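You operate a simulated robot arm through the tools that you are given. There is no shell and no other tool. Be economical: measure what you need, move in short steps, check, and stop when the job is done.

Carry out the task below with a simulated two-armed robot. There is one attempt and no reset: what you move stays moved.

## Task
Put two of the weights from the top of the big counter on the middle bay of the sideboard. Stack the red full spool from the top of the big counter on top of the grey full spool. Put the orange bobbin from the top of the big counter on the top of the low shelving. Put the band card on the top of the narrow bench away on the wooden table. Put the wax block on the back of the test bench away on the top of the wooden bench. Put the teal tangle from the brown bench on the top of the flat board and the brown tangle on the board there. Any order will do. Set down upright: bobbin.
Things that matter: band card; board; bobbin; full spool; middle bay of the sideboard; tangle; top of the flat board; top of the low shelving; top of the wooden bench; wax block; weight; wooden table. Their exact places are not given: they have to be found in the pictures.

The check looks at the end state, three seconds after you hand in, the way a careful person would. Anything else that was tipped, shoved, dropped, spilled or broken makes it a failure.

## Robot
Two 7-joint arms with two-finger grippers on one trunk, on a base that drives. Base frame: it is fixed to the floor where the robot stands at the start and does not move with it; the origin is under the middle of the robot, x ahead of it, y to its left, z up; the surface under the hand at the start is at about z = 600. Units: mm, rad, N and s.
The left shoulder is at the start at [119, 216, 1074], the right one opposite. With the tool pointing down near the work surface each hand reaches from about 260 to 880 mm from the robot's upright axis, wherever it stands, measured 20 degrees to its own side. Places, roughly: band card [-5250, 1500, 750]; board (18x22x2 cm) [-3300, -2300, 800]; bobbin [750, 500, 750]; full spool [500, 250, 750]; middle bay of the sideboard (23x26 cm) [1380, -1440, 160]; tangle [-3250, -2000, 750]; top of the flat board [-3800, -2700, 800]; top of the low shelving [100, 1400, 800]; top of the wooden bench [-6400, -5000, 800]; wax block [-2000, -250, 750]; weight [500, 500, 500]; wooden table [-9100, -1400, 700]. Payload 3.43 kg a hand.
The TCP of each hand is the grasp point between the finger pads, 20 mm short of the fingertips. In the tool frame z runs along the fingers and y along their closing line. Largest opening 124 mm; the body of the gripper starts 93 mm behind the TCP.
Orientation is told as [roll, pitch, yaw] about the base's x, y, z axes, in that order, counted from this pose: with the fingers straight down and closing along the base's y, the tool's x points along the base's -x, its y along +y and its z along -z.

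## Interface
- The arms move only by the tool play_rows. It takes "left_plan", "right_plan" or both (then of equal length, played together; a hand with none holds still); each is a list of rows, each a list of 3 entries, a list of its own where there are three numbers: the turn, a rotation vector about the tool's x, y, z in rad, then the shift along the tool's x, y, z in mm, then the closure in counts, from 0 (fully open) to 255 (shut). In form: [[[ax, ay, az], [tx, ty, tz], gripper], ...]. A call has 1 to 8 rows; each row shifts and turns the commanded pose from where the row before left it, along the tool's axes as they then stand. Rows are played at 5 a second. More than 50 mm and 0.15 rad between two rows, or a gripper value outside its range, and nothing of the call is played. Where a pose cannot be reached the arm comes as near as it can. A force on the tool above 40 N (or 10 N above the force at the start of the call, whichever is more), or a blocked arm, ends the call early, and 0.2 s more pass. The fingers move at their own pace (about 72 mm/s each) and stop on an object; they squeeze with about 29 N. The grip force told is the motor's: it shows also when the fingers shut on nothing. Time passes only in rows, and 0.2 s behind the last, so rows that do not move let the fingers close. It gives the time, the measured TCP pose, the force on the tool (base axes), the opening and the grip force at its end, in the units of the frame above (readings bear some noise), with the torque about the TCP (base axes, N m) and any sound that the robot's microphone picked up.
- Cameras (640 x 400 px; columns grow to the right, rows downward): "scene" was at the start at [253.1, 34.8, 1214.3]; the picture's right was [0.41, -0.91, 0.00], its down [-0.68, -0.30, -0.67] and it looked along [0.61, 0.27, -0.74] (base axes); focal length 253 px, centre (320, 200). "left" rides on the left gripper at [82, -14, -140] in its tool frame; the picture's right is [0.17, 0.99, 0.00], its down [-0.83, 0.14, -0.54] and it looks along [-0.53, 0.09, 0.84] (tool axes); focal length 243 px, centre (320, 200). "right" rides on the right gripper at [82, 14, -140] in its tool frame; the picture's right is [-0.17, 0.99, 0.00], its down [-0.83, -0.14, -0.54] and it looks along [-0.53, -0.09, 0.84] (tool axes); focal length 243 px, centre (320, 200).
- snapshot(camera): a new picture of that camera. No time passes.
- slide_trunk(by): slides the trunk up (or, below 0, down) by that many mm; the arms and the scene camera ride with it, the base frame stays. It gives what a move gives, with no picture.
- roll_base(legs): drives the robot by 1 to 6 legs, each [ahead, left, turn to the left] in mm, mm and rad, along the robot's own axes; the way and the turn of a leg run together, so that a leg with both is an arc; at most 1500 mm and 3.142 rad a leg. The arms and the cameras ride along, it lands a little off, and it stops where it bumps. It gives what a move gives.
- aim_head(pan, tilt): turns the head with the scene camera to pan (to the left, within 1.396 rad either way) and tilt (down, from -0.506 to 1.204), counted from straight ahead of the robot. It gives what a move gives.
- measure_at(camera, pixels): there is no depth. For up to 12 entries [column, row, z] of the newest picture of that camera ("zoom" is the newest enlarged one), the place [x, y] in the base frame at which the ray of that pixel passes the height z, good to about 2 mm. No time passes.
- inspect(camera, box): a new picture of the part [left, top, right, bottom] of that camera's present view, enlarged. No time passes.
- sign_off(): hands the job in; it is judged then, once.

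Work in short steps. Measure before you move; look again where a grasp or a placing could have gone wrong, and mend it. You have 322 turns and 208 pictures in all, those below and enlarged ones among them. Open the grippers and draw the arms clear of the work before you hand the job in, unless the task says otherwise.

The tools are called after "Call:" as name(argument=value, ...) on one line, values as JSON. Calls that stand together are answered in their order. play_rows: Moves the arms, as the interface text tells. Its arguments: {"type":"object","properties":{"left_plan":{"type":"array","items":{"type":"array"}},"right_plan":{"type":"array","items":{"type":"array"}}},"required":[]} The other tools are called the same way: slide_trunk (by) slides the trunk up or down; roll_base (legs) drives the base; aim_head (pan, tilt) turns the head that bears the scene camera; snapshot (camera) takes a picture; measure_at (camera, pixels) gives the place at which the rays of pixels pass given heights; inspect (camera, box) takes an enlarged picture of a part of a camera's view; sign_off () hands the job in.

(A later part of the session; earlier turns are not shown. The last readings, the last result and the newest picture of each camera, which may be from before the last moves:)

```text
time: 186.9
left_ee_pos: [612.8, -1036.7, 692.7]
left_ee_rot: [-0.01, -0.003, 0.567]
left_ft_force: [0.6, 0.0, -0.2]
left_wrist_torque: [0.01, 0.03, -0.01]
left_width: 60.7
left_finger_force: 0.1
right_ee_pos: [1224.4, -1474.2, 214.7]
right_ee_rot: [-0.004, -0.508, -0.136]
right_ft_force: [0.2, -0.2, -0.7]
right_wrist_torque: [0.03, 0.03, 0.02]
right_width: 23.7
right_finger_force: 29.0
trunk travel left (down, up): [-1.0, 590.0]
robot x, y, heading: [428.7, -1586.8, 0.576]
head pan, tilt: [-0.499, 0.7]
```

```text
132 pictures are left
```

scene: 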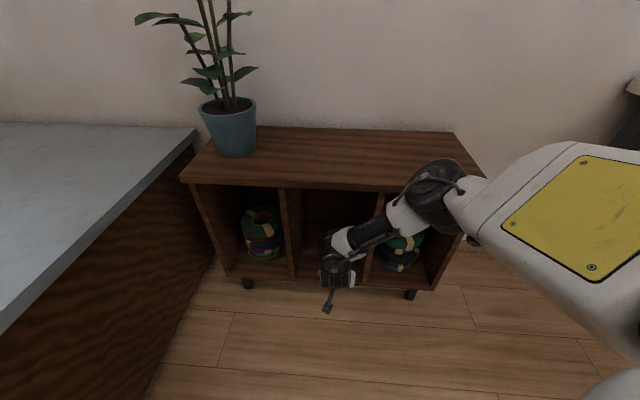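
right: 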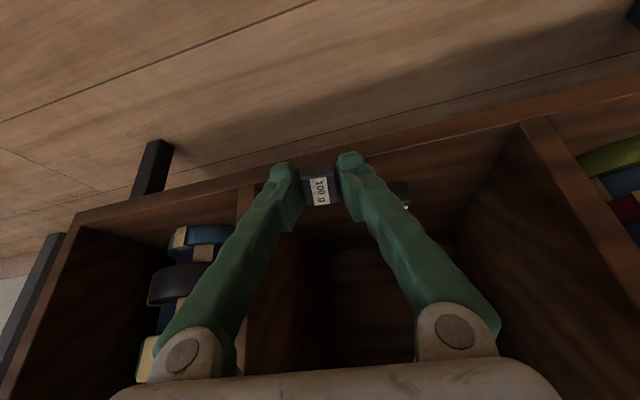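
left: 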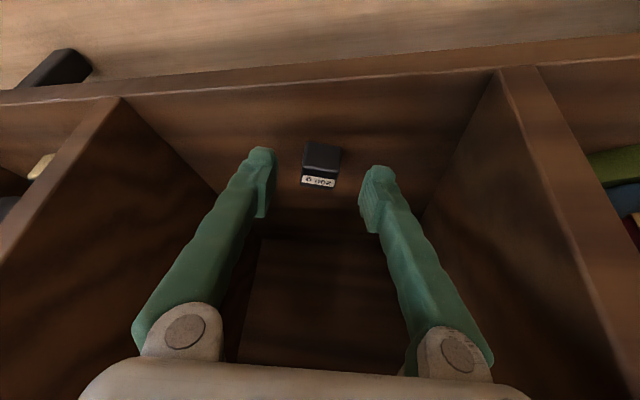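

Drive in 80 mm.

Call:
roll_base(legs=[[62, -51, 0]])

Call:
snapshot(camera="right")

```text
time: 188.2
left_ee_pos: [690.9, -1045.7, 692.5]
left_ee_rot: [-0.01, -0.003, 0.568]
left_ft_force: [0.5, 0.6, 0.4]
left_wrist_torque: [-0.01, 0.03, 0.02]
left_width: 60.9
left_finger_force: 0.2
right_ee_pos: [1303.9, -1482.2, 214.0]
right_ee_rot: [-0.005, -0.509, -0.135]
right_ft_force: [1.4, -0.1, -0.7]
right_wrist_torque: [0.01, 0.0, 0.0]
right_width: 23.6
right_finger_force: 29.2
trunk travel left (down, up): [-1.0, 590.0]
robot x, y, heading: [509.1, -1596.9, 0.577]
head pan, tilt: [-0.499, 0.7]
```

```text
131 pictures are left
```

right: 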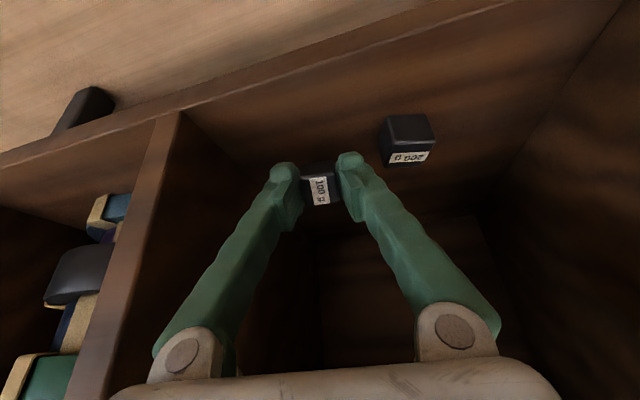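

Lower to contact.

Call:
play_rows(right_plan=[[[0, 0, 0], [-8, -2, 4], 255], [[0, 0, 0], [5, 0, 8.7], 255], [[0, 0, 0], [4, 0, 7], 255], [[0, 0, 0], [1.5, 0, 2.6], 255], [[0, 0, 0], [1, 0, 1.7], 255], [[0, 0, 0], [0, 0, 0], 255]])

```text
time: 189.6
left_ee_pos: [691.4, -1045.7, 691.9]
left_ee_rot: [-0.011, -0.003, 0.569]
left_ft_force: [0.3, -0.5, -0.5]
left_wrist_torque: [0.03, -0.02, 0.0]
left_width: 61.0
left_finger_force: 0.1
right_ee_pos: [1309.8, -1484.7, 191.9]
right_ee_rot: [-0.005, -0.51, -0.135]
right_ft_force: [0.3, 0.4, -0.8]
right_wrist_torque: [-0.04, -0.02, 0.01]
right_width: 23.7
right_finger_force: 29.0
trunk travel left (down, up): [-1.0, 590.0]
robot x, y, heading: [506.8, -1596.3, 0.576]
head pan, tilt: [-0.499, 0.7]
```

Not yet touching; a few mm more.

Call:
play_rows(right_plan=[[[0, 0, 0], [0.5, 0, 0.9], 255], [[0, 0, 0], [0.5, 0, 0.9], 255], [[0, 0, 0], [0.5, 0, 0.9], 255], [[0, 0, 0], [0, 0, 0], 255]])

```text
time: 190.6
left_ee_pos: [692.0, -1045.3, 691.8]
left_ee_rot: [-0.01, -0.004, 0.569]
left_ft_force: [0.1, -0.1, 0.2]
left_wrist_torque: [-0.02, 0.0, 0.02]
left_width: 60.7
left_finger_force: 0.0
right_ee_pos: [1311.4, -1486.3, 187.9]
right_ee_rot: [-0.005, -0.511, -0.135]
right_ft_force: [-0.5, -0.1, 0.1]
right_wrist_torque: [0.0, 0.01, 0.01]
right_width: 23.9
right_finger_force: 28.6
trunk travel left (down, up): [-1.0, 590.0]
robot x, y, heading: [506.6, -1597.8, 0.579]
head pan, tilt: [-0.499, 0.7]
```

Just above contact; open partly and withdraw.

Call:
play_rows(right_plan=[[[0, 0, 0], [0, 0, 0], 195], [[0, 0, 0], [0, 0, 0], 160], [[0, 0, 0], [0, 0, 0], 160], [[0, 0, 0], [0, 0, -15], 160], [[0, 0, 0], [0, 0, -20], 160], [[0, 0, 0], [0, 0, 0], 160]])

Call:
snapshot(camera="right")

```text
time: 192.0
left_ee_pos: [691.9, -1046.5, 692.0]
left_ee_rot: [-0.012, -0.003, 0.569]
left_ft_force: [-0.6, 0.3, -0.4]
left_wrist_torque: [-0.03, 0.03, -0.01]
left_width: 60.9
left_finger_force: 0.1
right_ee_pos: [1292.8, -1483.2, 218.7]
right_ee_rot: [-0.003, -0.512, -0.137]
right_ft_force: [0.2, 0.0, -0.1]
right_wrist_torque: [-0.02, 0.04, 0.0]
right_width: 46.3
right_finger_force: 0.0
trunk travel left (down, up): [-1.0, 590.0]
robot x, y, heading: [509.9, -1596.9, 0.577]
head pan, tilt: [-0.499, 0.7]
```

```text
130 pictures are left
```

right: 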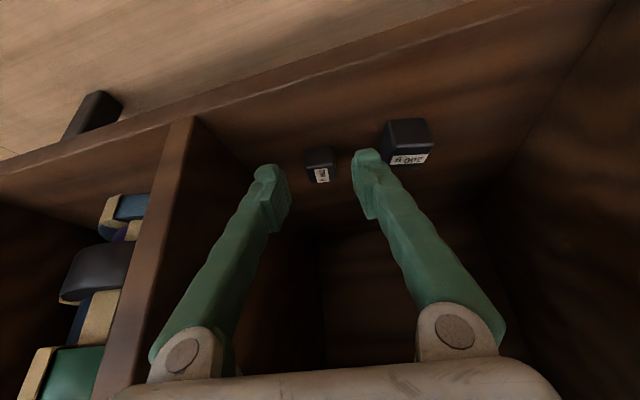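

Both weights sit in the middle bay. Withdraw the base 400 mm, then lift the trunk and untilt the right hand.

Call:
roll_base(legs=[[-336, 218, 0]])

Call:
snapshot(camera="scene")

Call:
play_rows(right_plan=[[[0, 0, 0], [24, 0, -40], 100], [[0, 0, 0], [24, 0, -40], 0], [[0, 0, 0], [24, 0, -40], 0], [[0, 0.13, 0], [10, 0, -40], 0], [[0, 0.13, 0], [10, 0, -40], 0], [[0, 0.13, 0], [0, 0, -45], 0], [[0, 0.12, 0], [0, 0, -45], 0], [[0, 0, 0], [0, 0, -45], 0]])

Call:
slide_trunk(by=224)

```text
time: 195.5
left_ee_pos: [290.5, -1047.8, 691.6]
left_ee_rot: [-0.011, -0.006, 0.568]
left_ft_force: [0.8, -0.8, -0.3]
left_wrist_torque: [-0.01, -0.01, 0.0]
left_width: 60.7
left_finger_force: 0.1
right_ee_pos: [892.5, -1486.7, 217.7]
right_ee_rot: [-0.004, -0.512, -0.137]
right_ft_force: [0.7, 0.7, -0.1]
right_wrist_torque: [-0.02, 0.01, -0.02]
right_width: 46.2
right_finger_force: 0.0
trunk travel left (down, up): [-1.0, 590.0]
robot x, y, heading: [105.4, -1601.2, 0.576]
head pan, tilt: [-0.499, 0.7]
```

```text
129 pictures are left
```

scene: 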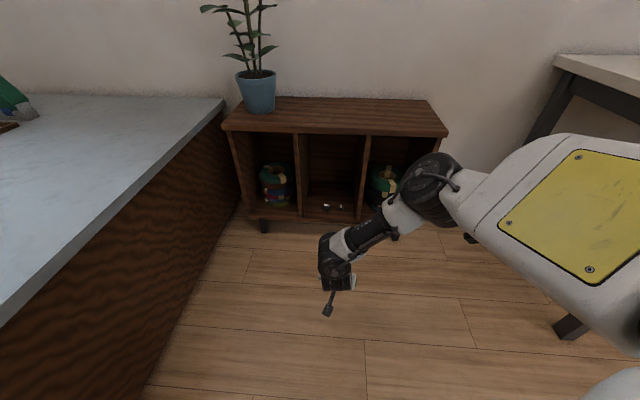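

```text
time: 197.3
left_ee_pos: [288.9, -1046.9, 692.3]
left_ee_rot: [-0.01, -0.004, 0.567]
left_ft_force: [0.2, -0.1, 0.1]
left_wrist_torque: [0.02, -0.01, 0.02]
left_width: 60.6
left_finger_force: 0.2
right_ee_pos: [703.1, -1457.8, 486.1]
right_ee_rot: [-0.004, 0.001, -0.137]
right_ft_force: [-0.2, 0.9, -0.5]
right_wrist_torque: [-0.02, -0.01, -0.01]
right_width: 123.8
right_finger_force: 0.0
trunk travel left (down, up): [-1.0, 590.0]
robot x, y, heading: [107.6, -1594.9, 0.573]
head pan, tilt: [-0.499, 0.7]
```

```text
time: 199.7
left_ee_pos: [290.2, -1048.9, 916.0]
left_ee_rot: [-0.011, -0.004, 0.566]
left_ft_force: [0.0, -0.2, 1.0]
left_wrist_torque: [-0.02, -0.01, -0.03]
left_width: 60.9
left_finger_force: 0.0
right_ee_pos: [704.3, -1458.1, 708.1]
right_ee_rot: [-0.003, -0.001, -0.136]
right_ft_force: [-0.5, 0.3, -0.5]
right_wrist_torque: [-0.02, -0.01, 0.02]
right_width: 124.0
right_finger_force: 0.2
trunk travel left (down, up): [-225.0, 366.0]
robot x, y, heading: [104.0, -1598.7, 0.575]
head pan, tilt: [-0.499, 0.7]
```

Tasks 1–3 are done. Turn around to heading π and look over the rest of the room.

Call:
roll_base(legs=[[0, 0, 2.567]])

Call:
aim_head(pan=-0.2, tilt=0.25)

Call:
snapshot(camera="scene")

```text
time: 208.5
left_ee_pos: [-352.3, -1956.3, 916.3]
left_ee_rot: [-0.012, -0.004, 3.122]
left_ft_force: [-0.3, -1.1, -0.1]
left_wrist_torque: [0.01, 0.01, 0.02]
left_width: 60.6
left_finger_force: 0.1
right_ee_pos: [-469.9, -1387.1, 708.5]
right_ee_rot: [-0.002, 0.0, 2.416]
right_ft_force: [-0.3, -0.4, 0.1]
right_wrist_torque: [0.0, 0.01, 0.0]
right_width: 124.0
right_finger_force: 0.0
trunk travel left (down, up): [-225.0, 366.0]
robot x, y, heading: [101.9, -1597.9, 3.133]
head pan, tilt: [-0.499, 0.7]
```

```text
time: 209.4
left_ee_pos: [-351.8, -1956.1, 916.2]
left_ee_rot: [-0.011, -0.003, 3.122]
left_ft_force: [0.3, -0.8, -0.3]
left_wrist_torque: [-0.02, 0.01, -0.02]
left_width: 60.5
left_finger_force: 0.2
right_ee_pos: [-469.3, -1386.2, 708.6]
right_ee_rot: [-0.004, -0.001, 2.417]
right_ft_force: [0.7, -0.4, 0.0]
right_wrist_torque: [-0.01, -0.02, -0.02]
right_width: 123.9
right_finger_force: 0.1
trunk travel left (down, up): [-225.0, 366.0]
robot x, y, heading: [106.9, -1601.4, 3.13]
head pan, tilt: [-0.201, 0.25]
```

```text
128 pictures are left
```

scene: 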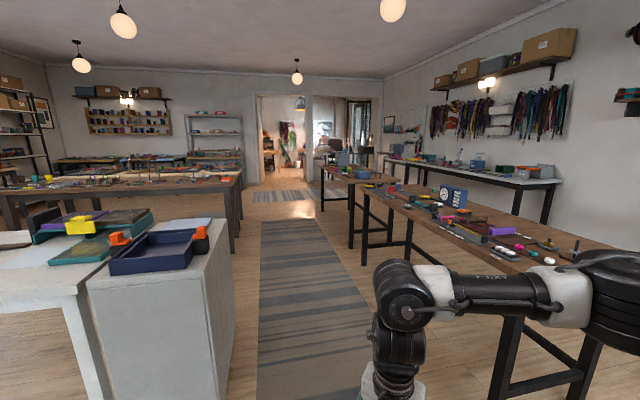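

Measure obstacle footprints along the aisle before driving.

Call:
measure_at(camera="scene", pixels=[[232, 340, 0], [265, 250, 0], [258, 390, 0], [493, 396, 0], [365, 265, 0], [233, 250, 0], [322, 211, 0], [350, 248, 0], [245, 395, 0]])

Call:
inspect(camera="scene", box=[320, 150, 640, 280])

Call:
inspect(camera="scene", box=[0, 150, 260, 290])

```text
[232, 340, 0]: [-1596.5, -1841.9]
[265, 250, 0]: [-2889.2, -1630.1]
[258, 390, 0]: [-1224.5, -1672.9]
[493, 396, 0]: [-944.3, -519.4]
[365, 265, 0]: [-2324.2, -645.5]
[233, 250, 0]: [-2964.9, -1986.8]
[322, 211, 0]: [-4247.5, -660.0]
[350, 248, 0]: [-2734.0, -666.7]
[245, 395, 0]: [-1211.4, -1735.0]
```

```text
2.00 times, centred on (480, 215) of scene
```

zoom: 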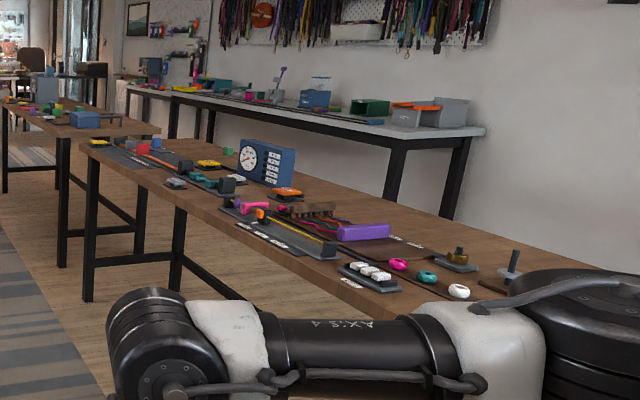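

```text
2.46 times, centred on (130, 220) of scene
```

zoom: 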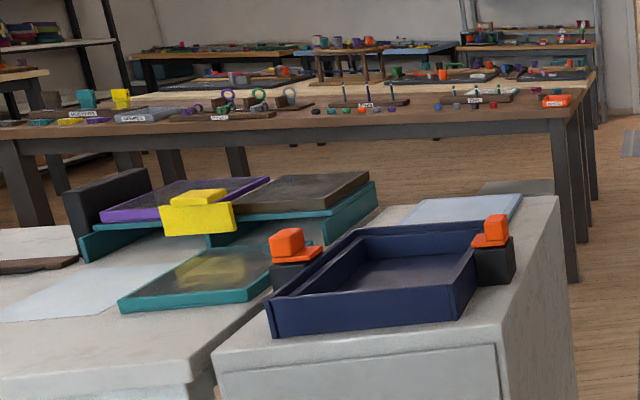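

Aisle is y≈−1700…−650. Raise the trunk 150, sidestep to y≈−1200, and drive to x≈−1900 along the aisle.

Call:
slide_trunk(by=150)

Call:
roll_base(legs=[[0, -380, 0], [1000, 0, 0], [900, 0, 0]])

Call:
aim_head(pan=-1.3, tilt=0.5)

Call:
snapshot(camera="scene")

```text
time: 211.1
left_ee_pos: [-352.0, -1956.3, 1066.5]
left_ee_rot: [-0.01, -0.004, 3.123]
left_ft_force: [0.3, -0.4, -0.2]
left_wrist_torque: [0.02, 0.0, 0.01]
left_width: 61.1
left_finger_force: 0.1
right_ee_pos: [-468.8, -1384.7, 857.3]
right_ee_rot: [-0.005, 0.001, 2.418]
right_ft_force: [-0.4, -1.0, 0.2]
right_wrist_torque: [-0.01, 0.0, 0.03]
right_width: 123.8
right_finger_force: 0.0
trunk travel left (down, up): [-375.0, 216.0]
robot x, y, heading: [106.6, -1599.5, 3.13]
head pan, tilt: [-0.201, 0.25]
```

```text
time: 228.2
left_ee_pos: [-2266.1, -1572.1, 1064.3]
left_ee_rot: [-0.011, -0.001, 3.121]
left_ft_force: [-0.4, 0.5, 0.0]
left_wrist_torque: [0.0, -0.01, -0.02]
left_width: 61.0
left_finger_force: 0.0
right_ee_pos: [-2382.4, -1000.2, 858.1]
right_ee_rot: [-0.004, 0.0, 2.415]
right_ft_force: [0.4, -0.1, -0.2]
right_wrist_torque: [0.0, -0.02, -0.02]
right_width: 124.0
right_finger_force: 0.1
trunk travel left (down, up): [-375.0, 216.0]
robot x, y, heading: [-1806.9, -1213.9, 3.127]
head pan, tilt: [-0.201, 0.25]
```

```text
time: 229.5
left_ee_pos: [-2267.0, -1572.2, 1065.5]
left_ee_rot: [-0.011, -0.003, 3.121]
left_ft_force: [1.0, -1.1, -1.1]
left_wrist_torque: [-0.02, 0.0, 0.0]
left_width: 61.0
left_finger_force: 0.2
right_ee_pos: [-2382.6, -999.7, 857.3]
right_ee_rot: [-0.004, 0.002, 2.416]
right_ft_force: [0.0, -0.9, 0.6]
right_wrist_torque: [-0.01, -0.03, 0.02]
right_width: 124.3
right_finger_force: 0.0
trunk travel left (down, up): [-375.0, 216.0]
robot x, y, heading: [-1805.4, -1213.5, 3.131]
head pan, tilt: [-1.3, 0.499]
```

```text
125 pictures are left
```

scene: 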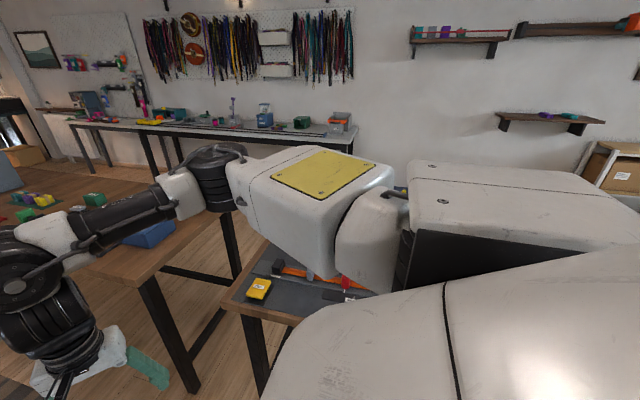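

Turn right to face the test bench (+y).

Call:
roll_base(legs=[[0, 0, -1.56]])

Call:
aim_head(pan=0.0, tilt=0.6)

Call:
snapshot(camera="scene")

```text
time: 233.2
left_ee_pos: [-2352.3, -1011.9, 1067.2]
left_ee_rot: [-0.009, -0.005, 2.101]
left_ft_force: [0.3, 0.4, 0.0]
left_wrist_torque: [-0.02, -0.03, 0.03]
left_width: 60.8
left_finger_force: 0.1
right_ee_pos: [-1930.1, -623.4, 857.2]
right_ee_rot: [-0.005, 0.019, 1.422]
right_ft_force: [-0.5, -4.8, 1.3]
right_wrist_torque: [-0.01, 0.04, 0.34]
right_width: 123.6
right_finger_force: 0.0
trunk travel left (down, up): [-375.0, 216.0]
robot x, y, heading: [-1809.8, -1212.1, 2.11]
head pan, tilt: [-1.3, 0.499]
stopped in leg 1: the force on the tool passed its limit at 47 N (the readings are from after the stop); the commanded pose is now the measured one
```

```text
time: 234.7
left_ee_pos: [-2352.7, -1013.4, 1066.2]
left_ee_rot: [-0.011, -0.003, 2.101]
left_ft_force: [0.4, -0.5, 0.0]
left_wrist_torque: [0.02, 0.03, 0.02]
left_width: 60.7
left_finger_force: 0.0
right_ee_pos: [-1930.7, -625.2, 856.5]
right_ee_rot: [-0.004, 0.019, 1.42]
right_ft_force: [-1.6, -7.5, -2.2]
right_wrist_torque: [-0.14, -0.12, 0.59]
right_width: 123.6
right_finger_force: 0.2
trunk travel left (down, up): [-375.0, 216.0]
robot x, y, heading: [-1806.9, -1215.4, 2.109]
head pan, tilt: [0.0, 0.6]
```

```text
124 pictures are left
```

scene: 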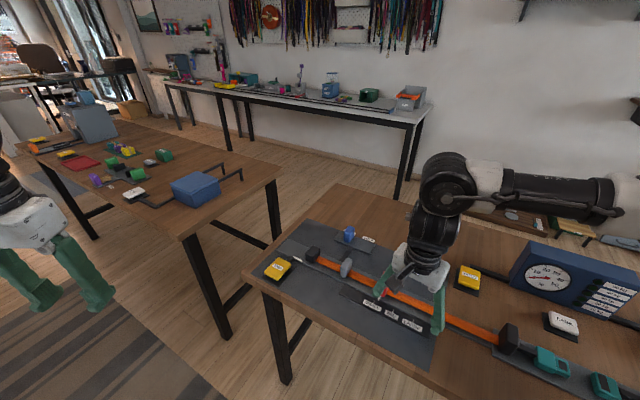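

The right hand touched something on the bench (it's higher than I assumed). Look with the right camera before moving.

Call:
snapshot(camera="right")

Call:
inspect(camera="scene", box=[240, 180, 640, 400])

```text
123 pictures are left
```

right: 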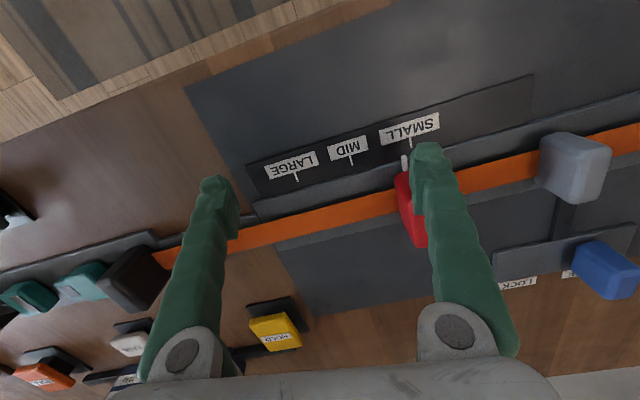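

```text
1.60 times, centred on (440, 290) of scene
```

zoom: 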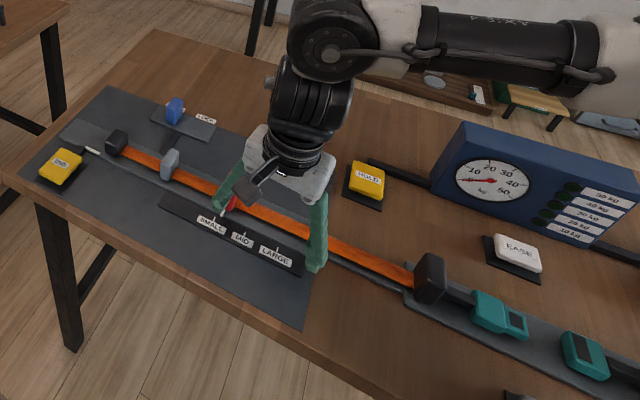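

The right finger rests against the red slider, which still points at SMALL. Turn back slightly to release and raise the right hand.

Call:
roll_base(legs=[[0, 0, 0.06]])

Call:
play_rows(right_plan=[[[0, 0, 0], [0, 0, -40], 0], [[0, 0, 0], [0, 0, -45], 0], [[0, 0, 0], [0, 0, -45], 0], [[0, 0, 0], [0, 0, -45], 0], [[0, 0, 0], [0, 0, 0], 0]])

Call:
snapshot(camera="right")

```text
time: 235.6
left_ee_pos: [-2363.6, -1044.8, 1066.3]
left_ee_rot: [-0.011, -0.001, 2.162]
left_ft_force: [0.5, -0.3, 0.8]
left_wrist_torque: [-0.04, -0.01, 0.01]
left_width: 60.8
left_finger_force: 0.1
right_ee_pos: [-1965.0, -630.8, 855.4]
right_ee_rot: [-0.006, 0.021, 1.479]
right_ft_force: [-0.7, -0.8, -0.1]
right_wrist_torque: [0.0, -0.01, 0.02]
right_width: 124.0
right_finger_force: 0.0
trunk travel left (down, up): [-375.0, 216.0]
robot x, y, heading: [-1810.5, -1213.2, 2.167]
head pan, tilt: [0.0, 0.6]
```

```text
time: 236.8
left_ee_pos: [-2364.2, -1043.1, 1065.4]
left_ee_rot: [-0.01, -0.004, 2.161]
left_ft_force: [0.0, 0.9, 0.7]
left_wrist_torque: [-0.05, -0.02, -0.02]
left_width: 61.1
left_finger_force: 0.1
right_ee_pos: [-1963.8, -628.3, 1031.2]
right_ee_rot: [-0.005, 0.019, 1.48]
right_ft_force: [1.0, 0.1, -0.5]
right_wrist_torque: [0.0, -0.02, 0.02]
right_width: 123.9
right_finger_force: 0.1
trunk travel left (down, up): [-375.0, 216.0]
robot x, y, heading: [-1807.4, -1216.9, 2.166]
head pan, tilt: [0.0, 0.6]
```

```text
121 pictures are left
```

right: 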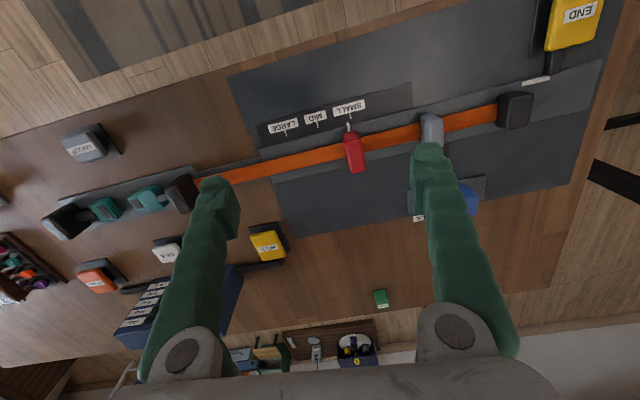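

A small green block sits on the bench's back at (380,298) — probably the wax block. Inspect it.

Call:
inspect(camera="right", box=[340, 270, 420, 330])

Call:
measure_at(camera="right", pixels=[[380, 300, 750], [380, 300, 700], [380, 300, 800], [550, 290, 750], [550, 290, 700], [229, 77, 750]])

Call:
aim_head(pan=-0.5, tilt=0.6)

Call:
snapshot(camera="scene")

```text
6.67 times, centred on (380, 300) of right
```

zoom: 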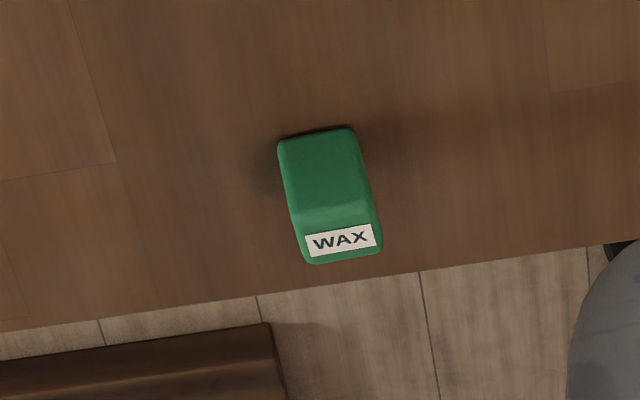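

```text
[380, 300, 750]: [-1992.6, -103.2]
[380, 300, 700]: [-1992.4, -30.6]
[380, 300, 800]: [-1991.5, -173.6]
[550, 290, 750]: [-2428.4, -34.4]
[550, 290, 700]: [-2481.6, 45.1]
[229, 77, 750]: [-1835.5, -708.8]
```

```text
time: 237.7
left_ee_pos: [-2363.2, -1044.9, 1065.7]
left_ee_rot: [-0.011, -0.002, 2.16]
left_ft_force: [-0.3, 0.4, -0.2]
left_wrist_torque: [0.0, 0.0, 0.02]
left_width: 61.0
left_finger_force: 0.1
right_ee_pos: [-1964.6, -628.7, 1031.3]
right_ee_rot: [-0.005, 0.017, 1.479]
right_ft_force: [-0.7, -0.5, 0.6]
right_wrist_torque: [0.01, 0.02, 0.0]
right_width: 124.3
right_finger_force: 0.1
trunk travel left (down, up): [-375.0, 216.0]
robot x, y, heading: [-1808.7, -1212.5, 2.171]
head pan, tilt: [-0.499, 0.6]
```

```text
119 pictures are left
```

scene: 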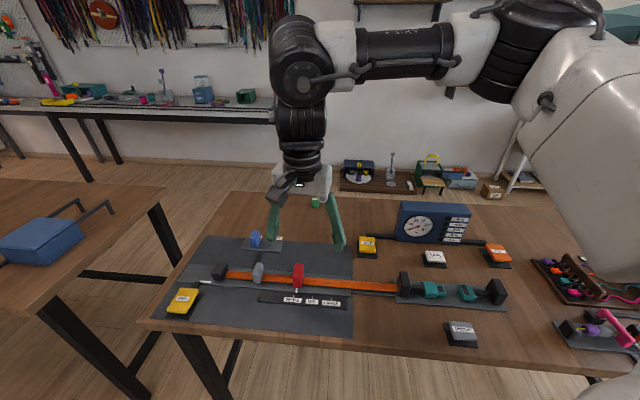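

It's labelled WAX. Triangulate with the scene view (315,202) and the bench corner.

Call:
measure_at(camera="scene", pixels=[[315, 203, 750], [315, 203, 800], [315, 203, 780], [153, 318, 750], [153, 318, 780], [190, 330, 750]])

Call:
measure_at(camera="right", pixels=[[380, 300, 780], [601, 60, 780], [601, 60, 750]])

Call:
inspect(camera="scene", box=[265, 165, 405, 265])

```text
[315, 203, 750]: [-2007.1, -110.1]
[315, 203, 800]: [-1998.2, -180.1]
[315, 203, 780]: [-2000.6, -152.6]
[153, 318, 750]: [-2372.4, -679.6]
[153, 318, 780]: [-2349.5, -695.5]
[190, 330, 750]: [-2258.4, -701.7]
```

```text
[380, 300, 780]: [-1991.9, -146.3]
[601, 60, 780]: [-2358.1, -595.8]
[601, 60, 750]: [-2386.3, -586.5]
```

```text
4.00 times, centred on (335, 215) of scene
```

zoom: 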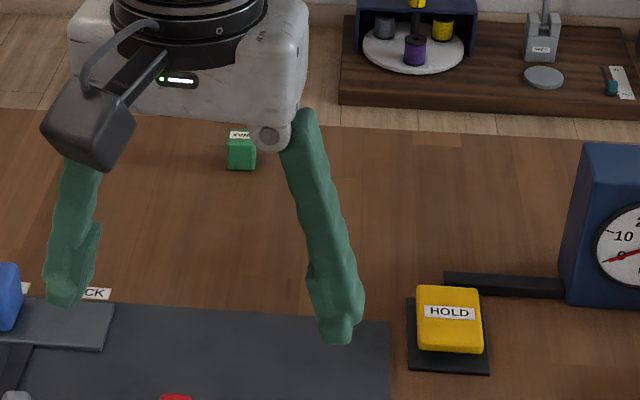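

Triangulation is weak from here. Move the base closer, (−1990,−1010) heading ≈1.92, with both hands at z>1030.

Call:
roll_base(legs=[[0, 0, -0.25], [253, 102, 0]])

Call:
snapshot(camera="right")

```text
time: 241.0
left_ee_pos: [-2481.0, -707.9, 1066.0]
left_ee_rot: [-0.009, -0.004, 1.905]
left_ft_force: [-0.9, -0.4, 0.5]
left_wrist_torque: [-0.01, 0.02, 0.03]
left_width: 60.9
left_finger_force: 0.1
right_ee_pos: [-1989.1, -407.5, 1030.9]
right_ee_rot: [-0.003, 0.017, 1.223]
right_ft_force: [-0.2, 0.1, -0.5]
right_wrist_torque: [-0.04, -0.01, -0.02]
right_width: 123.7
right_finger_force: 0.2
trunk travel left (down, up): [-375.0, 216.0]
robot x, y, heading: [-1986.0, -1017.4, 1.915]
head pan, tilt: [-0.499, 0.6]
```

```text
117 pictures are left
```

right: 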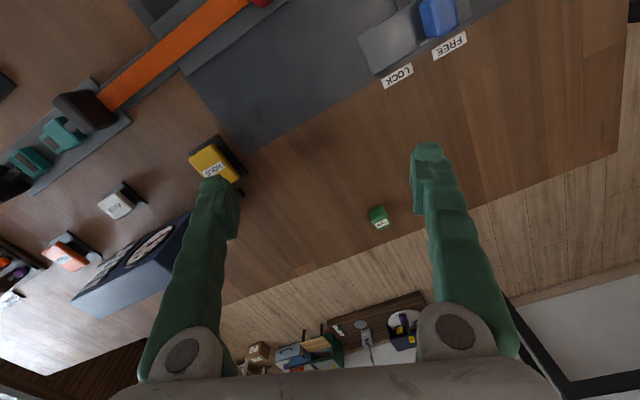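

Measure wax at (379,217) from this new spot to intersect with the previous ray.

Call:
measure_at(camera="right", pixels=[[379, 217, 700], [379, 217, 750], [379, 217, 800], [382, 224, 750], [371, 208, 750], [384, 205, 750]])

Call:
inspect(camera="right", box=[345, 190, 415, 245])

```text
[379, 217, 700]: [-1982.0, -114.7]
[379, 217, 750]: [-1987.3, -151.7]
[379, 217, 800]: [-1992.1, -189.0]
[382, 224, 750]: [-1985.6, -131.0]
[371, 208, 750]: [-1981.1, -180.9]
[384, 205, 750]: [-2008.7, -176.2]
```

```text
7.27 times, centred on (380, 218) of right
```

zoom: 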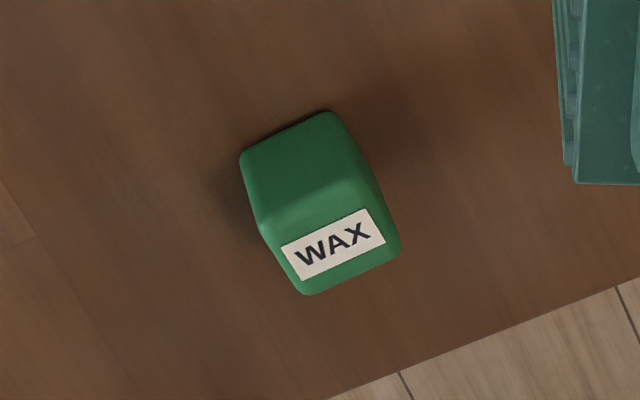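

Intersection gives the wax near (−1993,−200), top ≈ z 820. Move the right hand out above it, descending a little.

Call:
play_rows(right_plan=[[[0, 0, 0], [-40, 15, 15], 0], [[0, 0, 0], [-40, 15, 15], 0], [[0, 0, 0], [-40, 15, 15], 0], [[0, 0, 0], [-40, 15, 15], 0], [[0, 0, 0], [-38, 15, 15], 0], [[0, 0, 0], [0, 0, 0], 0]])

Call:
snapshot(camera="right")

```text
time: 242.4
left_ee_pos: [-2480.1, -708.7, 1066.2]
left_ee_rot: [-0.011, -0.003, 1.902]
left_ft_force: [0.0, -0.3, -0.1]
left_wrist_torque: [0.0, 0.0, 0.02]
left_width: 60.8
left_finger_force: 0.1
right_ee_pos: [-1996.8, -236.0, 945.3]
right_ee_rot: [0.003, 0.013, 1.218]
right_ft_force: [0.3, -0.4, -0.6]
right_wrist_torque: [0.02, 0.0, 0.01]
right_width: 124.0
right_finger_force: 0.0
right hand out of reach, approached as far as the arm can: row 4, 5
trunk travel left (down, up): [-375.0, 216.0]
robot x, y, heading: [-1989.1, -1016.1, 1.908]
head pan, tilt: [-0.499, 0.6]
```

```text
115 pictures are left
```

right: 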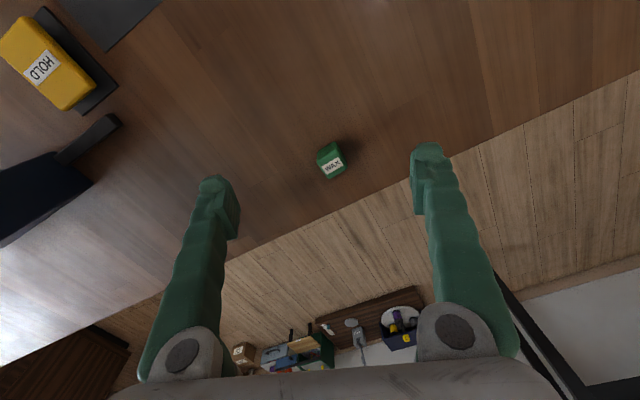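

Measure the wax here: top (332,165), front bottom (324,150).

Call:
inspect(camera="right", box=[300, 130, 364, 190])

Call:
measure_at(camera="right", pixels=[[332, 165, 750], [332, 165, 800], [332, 165, 820]])

```text
6.67 times, centred on (332, 160) of right
```

zoom: 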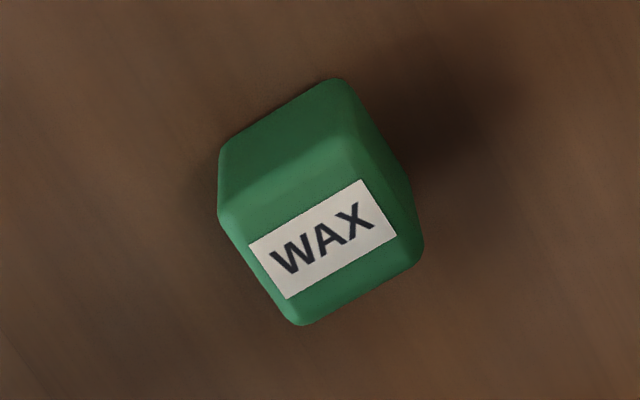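

```text
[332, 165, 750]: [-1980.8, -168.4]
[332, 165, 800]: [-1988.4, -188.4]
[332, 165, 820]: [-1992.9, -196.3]
```

Descend 50 mm and extend 38 mm more, then re-measure for better parallax.

Call:
play_rows(right_plan=[[[0, 0, 0], [0, 0, 40], 0], [[0, 0, 0], [-18, 6, 15], 0], [[0, 0, 0], [-18, 7, 0], 0], [[0, 0, 0], [0, 0, 0], 0]])

Call:
inspect(camera="right", box=[240, 110, 400, 240])

```text
time: 243.4
left_ee_pos: [-2481.0, -707.6, 1066.2]
left_ee_rot: [-0.01, -0.003, 1.906]
left_ft_force: [0.3, 0.8, -0.1]
left_wrist_torque: [0.0, -0.02, 0.0]
left_width: 60.8
left_finger_force: 0.1
right_ee_pos: [-1997.1, -232.9, 887.6]
right_ee_rot: [-0.001, 0.015, 1.219]
right_ft_force: [0.3, -0.5, 0.2]
right_wrist_torque: [-0.03, 0.03, -0.02]
right_width: 124.0
right_finger_force: 0.1
right hand out of reach, approached as far as the arm can: row 2, 3
trunk travel left (down, up): [-375.0, 216.0]
robot x, y, heading: [-1986.9, -1008.5, 1.91]
head pan, tilt: [-0.499, 0.6]
```

```text
3.08 times, centred on (320, 175) of right
```

zoom: 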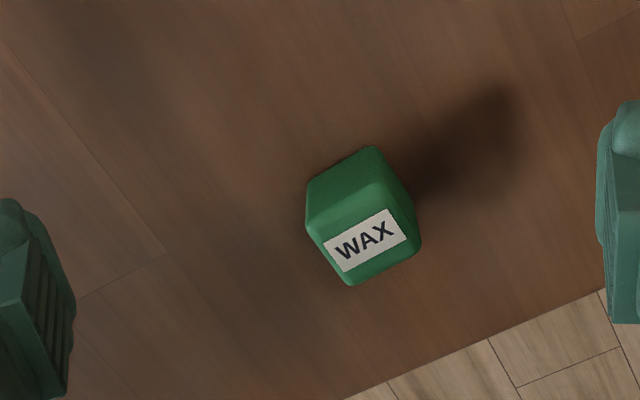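

Measure label centre and edges in this zoom.

Call:
measure_at(camera="zoom", pixels=[[364, 240, 800], [364, 240, 820], [364, 240, 780], [325, 243, 820], [393, 208, 820], [352, 285, 820], [420, 245, 820], [308, 195, 780], [306, 232, 780]])

```text
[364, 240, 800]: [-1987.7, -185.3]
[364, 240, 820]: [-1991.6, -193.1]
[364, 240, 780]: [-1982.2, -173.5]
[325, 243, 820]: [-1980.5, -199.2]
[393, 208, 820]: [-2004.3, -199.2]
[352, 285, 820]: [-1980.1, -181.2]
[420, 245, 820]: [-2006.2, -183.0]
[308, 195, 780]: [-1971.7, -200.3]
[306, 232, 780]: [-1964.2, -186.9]
```

Block is square with the world axes at about (−1992,−190). I yaw the tool to 1.57 and tilt it 0.3 forward to gain reach.

Call:
play_rows(right_plan=[[[0, -0.1, 0], [0, 0, 0], 0], [[0, -0.1, 0], [0, 0, 0], 0], [[0, -0.1, 0], [0, 0, 0], 0], [[-0.035, 0, -0.112], [0, 0, 0], 0], [[-0.035, 0, -0.112], [0, 0, 0], 0], [[-0.035, 0, -0.112], [0, 0, 0], 0], [[0, 0, 0], [0, 0, 0], 0]])

```text
time: 245.0
left_ee_pos: [-2480.4, -706.1, 1065.6]
left_ee_rot: [-0.009, -0.005, 1.904]
left_ft_force: [0.1, 1.0, -1.0]
left_wrist_torque: [-0.03, 0.04, -0.01]
left_width: 60.7
left_finger_force: 0.0
right_ee_pos: [-2013.2, -267.8, 889.8]
right_ee_rot: [0.005, -0.289, 1.561]
right_ft_force: [0.0, 0.0, 0.1]
right_wrist_torque: [-0.02, 0.0, 0.02]
right_width: 124.2
right_finger_force: 0.1
right hand out of reach, approached as far as the arm can: row 6
trunk travel left (down, up): [-375.0, 216.0]
robot x, y, heading: [-1985.2, -1013.0, 1.912]
head pan, tilt: [-0.499, 0.6]
```

Rather than fight the yaw limit, I return to yaw ≈1.27 (the block will self-align when squeezed) and extend.

Call:
play_rows(right_plan=[[[0.03, 0, 0.094], [0, 0, 0], 0], [[0.03, 0, 0.094], [0, 0, 0], 0], [[0.03, 0, 0.094], [0, 0, 0], 0], [[0, 0, 0], [-20, 0, 6], 0], [[0, 0, 0], [-20, 0, 6], 0], [[0, 0, 0], [-20, 0, 6], 0], [[0, 0, 0], [-15, 0, 5], 0], [[0, 0, 0], [0, 0, 0], 0]])

Call:
snapshot(camera="right")

```text
time: 246.8
left_ee_pos: [-2480.5, -707.7, 1065.3]
left_ee_rot: [-0.009, -0.004, 1.904]
left_ft_force: [0.2, 0.1, -0.4]
left_wrist_torque: [0.0, -0.03, 0.0]
left_width: 60.6
left_finger_force: 0.1
right_ee_pos: [-1990.3, -194.8, 889.3]
right_ee_rot: [-0.005, -0.283, 1.279]
right_ft_force: [-0.1, -0.3, -0.1]
right_wrist_torque: [0.02, 0.01, -0.01]
right_width: 124.2
right_finger_force: 0.1
trunk travel left (down, up): [-375.0, 216.0]
robot x, y, heading: [-1986.8, -1010.8, 1.916]
head pan, tilt: [-0.499, 0.6]
```

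```text
112 pictures are left
```

right: 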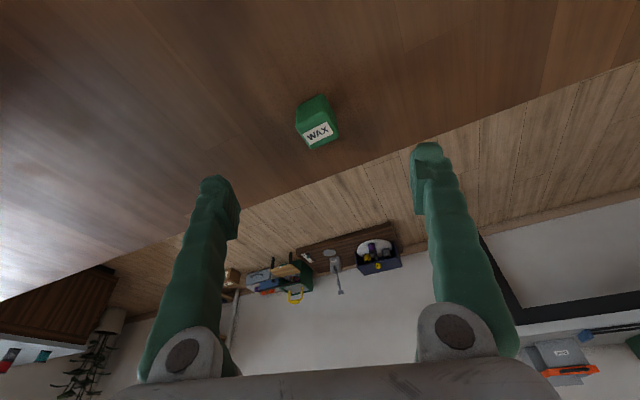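

Now directly above. Measure the label centre (320,132) again from this tilted view.

Call:
measure_at(camera="right", pixels=[[320, 132, 780], [320, 132, 800], [320, 132, 820], [320, 132, 840], [309, 106, 780]])

```text
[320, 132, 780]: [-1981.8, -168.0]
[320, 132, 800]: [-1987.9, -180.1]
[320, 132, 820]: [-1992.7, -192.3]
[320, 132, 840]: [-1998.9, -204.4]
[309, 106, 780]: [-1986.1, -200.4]
```

Wax top ≈ z 824 at (−1993.5,−194.5). Descend to TCP z≈808 and close.

Call:
play_rows(right_plan=[[[0, 0, 0], [8, 3, 26], 0], [[0, 0, 0], [8, 0, 27], 0], [[0, 0, 0], [4, 0, 14], 0], [[0, 0, 0], [3, 0, 10], 0], [[0, 0, 0], [0, 0, 0], 0]])

Call:
snapshot(camera="right")

```text
time: 248.0
left_ee_pos: [-2479.5, -710.8, 1067.5]
left_ee_rot: [-0.009, -0.007, 1.905]
left_ft_force: [0.8, -0.5, -1.1]
left_wrist_torque: [0.01, -0.03, -0.04]
left_width: 60.8
left_finger_force: 0.1
right_ee_pos: [-1994.3, -192.5, 818.7]
right_ee_rot: [0.002, -0.29, 1.275]
right_ft_force: [1.4, -14.7, 24.5]
right_wrist_torque: [-0.59, -0.44, -0.67]
right_width: 123.6
right_finger_force: 0.0
trunk travel left (down, up): [-375.0, 216.0]
robot x, y, heading: [-1988.7, -1013.9, 1.914]
head pan, tilt: [-0.499, 0.6]
stopped in row 5 (right hand): the force on the tool passed its limit at 43 N (the readings are from after the stop); the commanded pose is now the measured one
```

```text
111 pictures are left
```

right: 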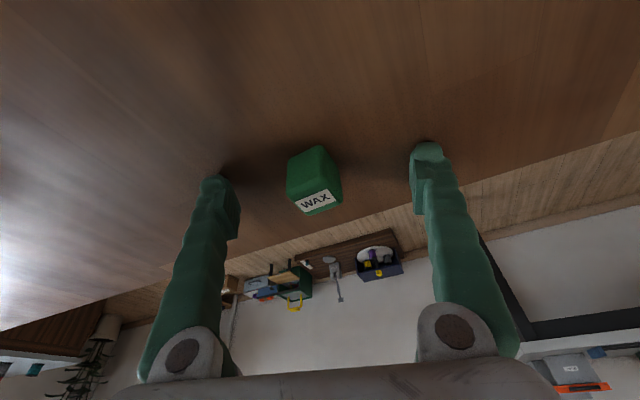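

The tips touched the bench: bench ≈ z 797, so wax top ≈ 840. Lift 4 mm and re-measure.

Call:
play_rows(right_plan=[[[0, 0, 0], [-1, 0, -4], 0], [[0, 0, 0], [0, 0, 0], 0]])

Call:
measure_at(camera="right", pixels=[[318, 200, 838], [288, 182, 838], [338, 178, 838], [290, 160, 800], [326, 147, 800], [320, 192, 820]])

```text
time: 248.6
left_ee_pos: [-2481.0, -709.1, 1066.6]
left_ee_rot: [-0.01, -0.005, 1.903]
left_ft_force: [0.3, 0.2, 0.9]
left_wrist_torque: [-0.01, 0.03, 0.02]
left_width: 60.9
left_finger_force: 0.1
right_ee_pos: [-1994.4, -190.2, 818.2]
right_ee_rot: [0.0, -0.286, 1.279]
right_ft_force: [-1.0, -5.3, 6.0]
right_wrist_torque: [-0.09, 0.21, 0.17]
right_width: 124.2
right_finger_force: 0.0
trunk travel left (down, up): [-375.0, 216.0]
robot x, y, heading: [-1985.5, -1013.9, 1.919]
head pan, tilt: [-0.499, 0.6]
```

```text
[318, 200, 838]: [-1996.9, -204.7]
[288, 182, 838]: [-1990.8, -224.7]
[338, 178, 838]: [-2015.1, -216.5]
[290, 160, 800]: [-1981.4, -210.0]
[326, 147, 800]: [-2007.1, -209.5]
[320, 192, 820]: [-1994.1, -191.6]
```

Block centre ≈ y −199; shift 7 mm back, lift 3 mm, then close.

Call:
play_rows(right_plan=[[[0, 0, 0], [6, 0, -5], 0], [[0, 0, 0], [0, 0, 0], 100], [[0, 0, 0], [0, 0, 0], 200], [[0, 0, 0], [0, 0, 0], 255], [[0, 0, 0], [0, 0, 0], 255], [[0, 0, 0], [0, 0, 0], 255]])

Call:
snapshot(camera="right")

```text
time: 250.0
left_ee_pos: [-2480.3, -706.2, 1065.0]
left_ee_rot: [-0.01, -0.004, 1.905]
left_ft_force: [-0.3, 1.2, 0.3]
left_wrist_torque: [0.0, 0.01, 0.02]
left_width: 60.9
left_finger_force: 0.1
right_ee_pos: [-1995.3, -196.6, 821.7]
right_ee_rot: [-0.004, -0.287, 1.278]
right_ft_force: [-0.7, 0.0, 1.9]
right_wrist_torque: [-0.04, 0.05, 0.02]
right_width: 26.3
right_finger_force: 29.1
trunk travel left (down, up): [-375.0, 216.0]
robot x, y, heading: [-1985.5, -1016.0, 1.916]
head pan, tilt: [-0.499, 0.6]
```

```text
110 pictures are left
```

right: 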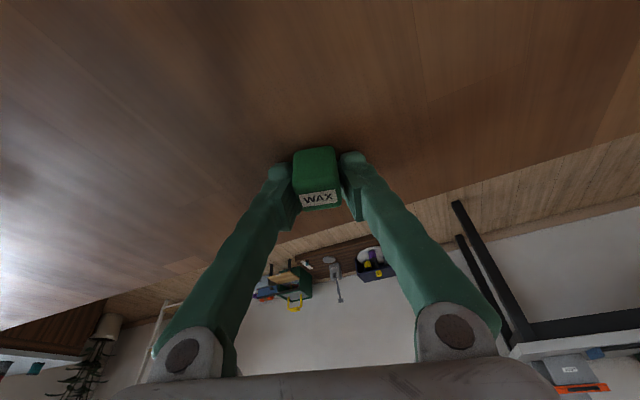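

Gripped (26 mm), self-aligned. Lift and pull back clear of the apparatus.

Call:
play_rows(right_plan=[[[0, 0, 0], [-3, 0, -10], 255], [[0, 0, 0], [-8, 0, -27], 255], [[0, 0, 0], [-11, 0, -38], 255], [[0, 0, 0], [-11, 0, -38], 255], [[0, 0, 0], [-11, 0, -38], 255], [[0, 0, 0], [35, 0, -12], 255], [[0, 0, 0], [40, 0, -14], 255], [[0, 0, 0], [40, 0, -14], 255]])

Call:
snapshot(camera="right")

```text
time: 251.8
left_ee_pos: [-2481.3, -707.8, 1066.9]
left_ee_rot: [-0.011, -0.005, 1.903]
left_ft_force: [-0.1, -0.4, 0.2]
left_wrist_torque: [0.02, 0.01, -0.02]
left_width: 60.8
left_finger_force: 0.0
right_ee_pos: [-2032.3, -315.0, 984.9]
right_ee_rot: [-0.001, -0.288, 1.275]
right_ft_force: [-0.4, -0.4, -0.2]
right_wrist_torque: [0.0, -0.01, -0.01]
right_width: 26.6
right_finger_force: 28.7
trunk travel left (down, up): [-375.0, 216.0]
robot x, y, heading: [-1991.4, -1017.4, 1.909]
head pan, tilt: [-0.499, 0.6]
```

```text
109 pictures are left
```

right: 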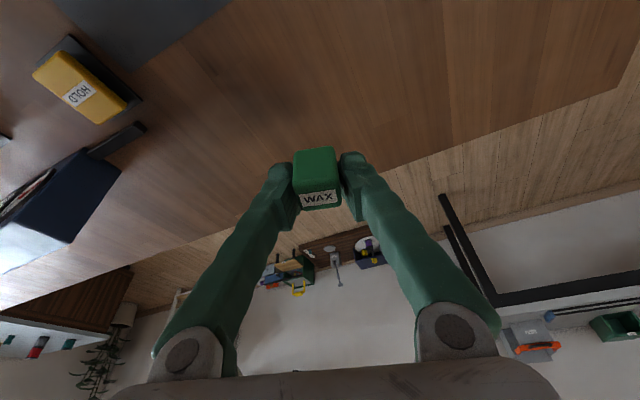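

Wax held. Retract the right hand closer, then back away from the bench.

Call:
play_rows(right_plan=[[[0, 0, 0], [38, -8, -11], 255], [[0, 0, 0], [38, -8, -11], 255], [[0, 0, 0], [38, -8, -11], 255], [[0, 0, 0], [38, -8, -11], 255], [[0, 0, 0], [38, -8, -11], 255]])

Call:
roll_base(legs=[[-200, 0, 0], [0, 0, 1.2], [700, 0, 0]])

Call:
aim_head(pan=0.6, tilt=0.45)

Call:
snapshot(camera="scene")

```text
time: 253.0
left_ee_pos: [-2483.1, -708.6, 1065.4]
left_ee_rot: [-0.01, -0.006, 1.904]
left_ft_force: [-0.2, -0.2, -0.2]
left_wrist_torque: [0.01, -0.03, 0.01]
left_width: 61.0
left_finger_force: 0.0
right_ee_pos: [-2050.0, -513.7, 983.2]
right_ee_rot: [-0.003, -0.289, 1.275]
right_ft_force: [-0.2, -0.2, -1.0]
right_wrist_torque: [-0.01, -0.03, 0.03]
right_width: 26.2
right_finger_force: 29.2
trunk travel left (down, up): [-375.0, 216.0]
robot x, y, heading: [-1989.2, -1013.7, 1.908]
head pan, tilt: [-0.499, 0.6]
```

```text
time: 263.2
left_ee_pos: [-3064.9, -1567.4, 1067.0]
left_ee_rot: [-0.01, -0.003, 3.134]
left_ft_force: [-0.3, 0.0, 0.4]
left_wrist_torque: [0.01, 0.0, 0.02]
left_width: 60.7
left_finger_force: 0.1
right_ee_pos: [-3105.0, -1095.8, 982.4]
right_ee_rot: [-0.001, -0.288, 2.507]
right_ft_force: [0.2, -0.6, -0.3]
right_wrist_torque: [-0.01, 0.0, 0.03]
right_width: 26.7
right_finger_force: 29.2
trunk travel left (down, up): [-375.0, 216.0]
robot x, y, heading: [-2608.9, -1203.4, -3.141]
head pan, tilt: [-0.499, 0.6]
```

```text
time: 264.6
left_ee_pos: [-3064.9, -1566.7, 1066.1]
left_ee_rot: [-0.01, -0.004, 3.134]
left_ft_force: [0.1, 0.1, 0.4]
left_wrist_torque: [-0.01, 0.0, 0.01]
left_width: 60.6
left_finger_force: 0.0
right_ee_pos: [-3104.3, -1095.5, 982.8]
right_ee_rot: [-0.002, -0.289, 2.509]
right_ft_force: [0.1, -0.2, -0.7]
right_wrist_torque: [0.03, 0.0, 0.02]
right_width: 26.6
right_finger_force: 29.2
trunk travel left (down, up): [-375.0, 216.0]
robot x, y, heading: [-2611.0, -1206.0, -3.136]
head pan, tilt: [0.6, 0.45]
```

```text
108 pictures are left
```

scene: 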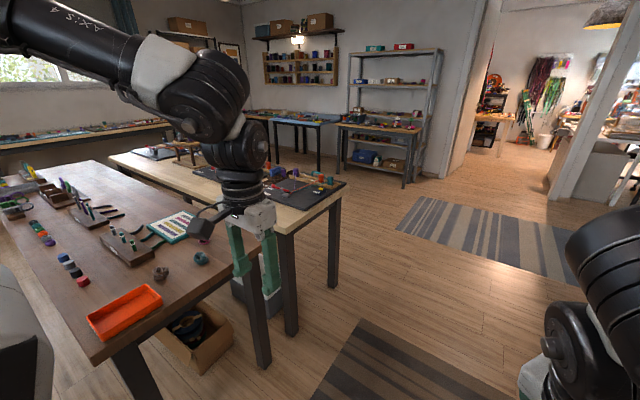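

I see two tangles (brown at (162,272), teal at (200,258)), a striped board at (180,225) on the brown bench. Inspect closely.

Call:
inspect(camera="scene", box=[0, 140, 240, 340])

Call:
inspect(camera="scene", box=[100, 110, 360, 250])

Call:
measure_at(camera="scene", pixels=[[162, 275, 790], [200, 260, 790], [175, 228, 800], [92, 362, 780], [265, 368, 0], [237, 235, 780], [300, 195, 790]])

```text
2.00 times, centred on (120, 240) of scene
```

zoom: 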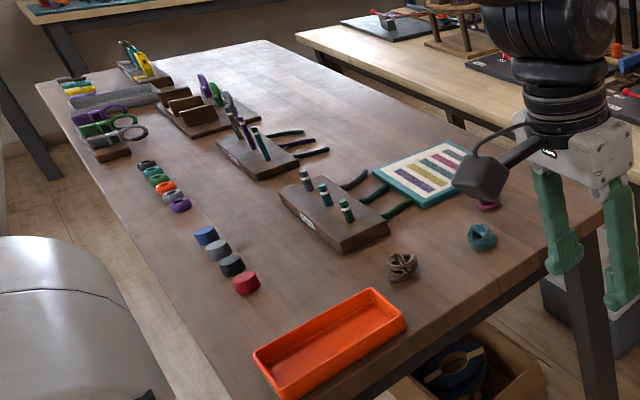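

```text
2.46 times, centred on (230, 180) of scene
```

zoom: 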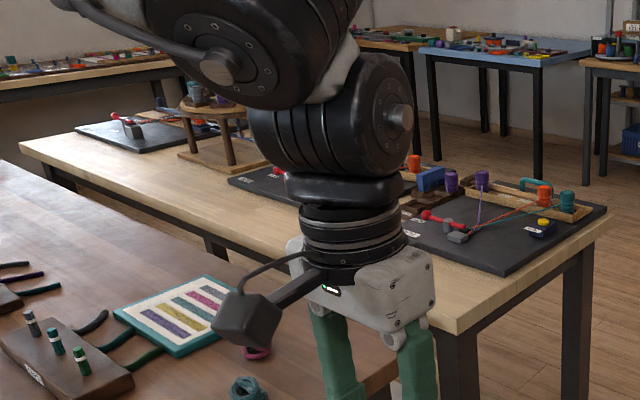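

```text
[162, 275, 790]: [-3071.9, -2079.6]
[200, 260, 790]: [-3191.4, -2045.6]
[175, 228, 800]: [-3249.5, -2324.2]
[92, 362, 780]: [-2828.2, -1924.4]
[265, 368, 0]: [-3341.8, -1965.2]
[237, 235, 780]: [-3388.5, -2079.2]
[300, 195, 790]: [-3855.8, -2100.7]
```

Find which object lies near (−3800,−2700): measure several points in the zoom.

Call:
measure_at(camera="zoom", pixels=[[130, 138, 800], [220, 150, 800], [215, 115, 850], [280, 185, 800], [500, 235, 800], [435, 200, 800], [410, 330, 790], [615, 210, 790]])

```text
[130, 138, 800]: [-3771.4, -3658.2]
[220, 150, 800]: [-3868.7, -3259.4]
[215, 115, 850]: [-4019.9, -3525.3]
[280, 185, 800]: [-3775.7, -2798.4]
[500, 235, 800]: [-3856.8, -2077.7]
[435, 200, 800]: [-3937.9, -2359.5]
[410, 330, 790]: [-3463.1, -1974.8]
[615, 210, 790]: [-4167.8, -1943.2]
```

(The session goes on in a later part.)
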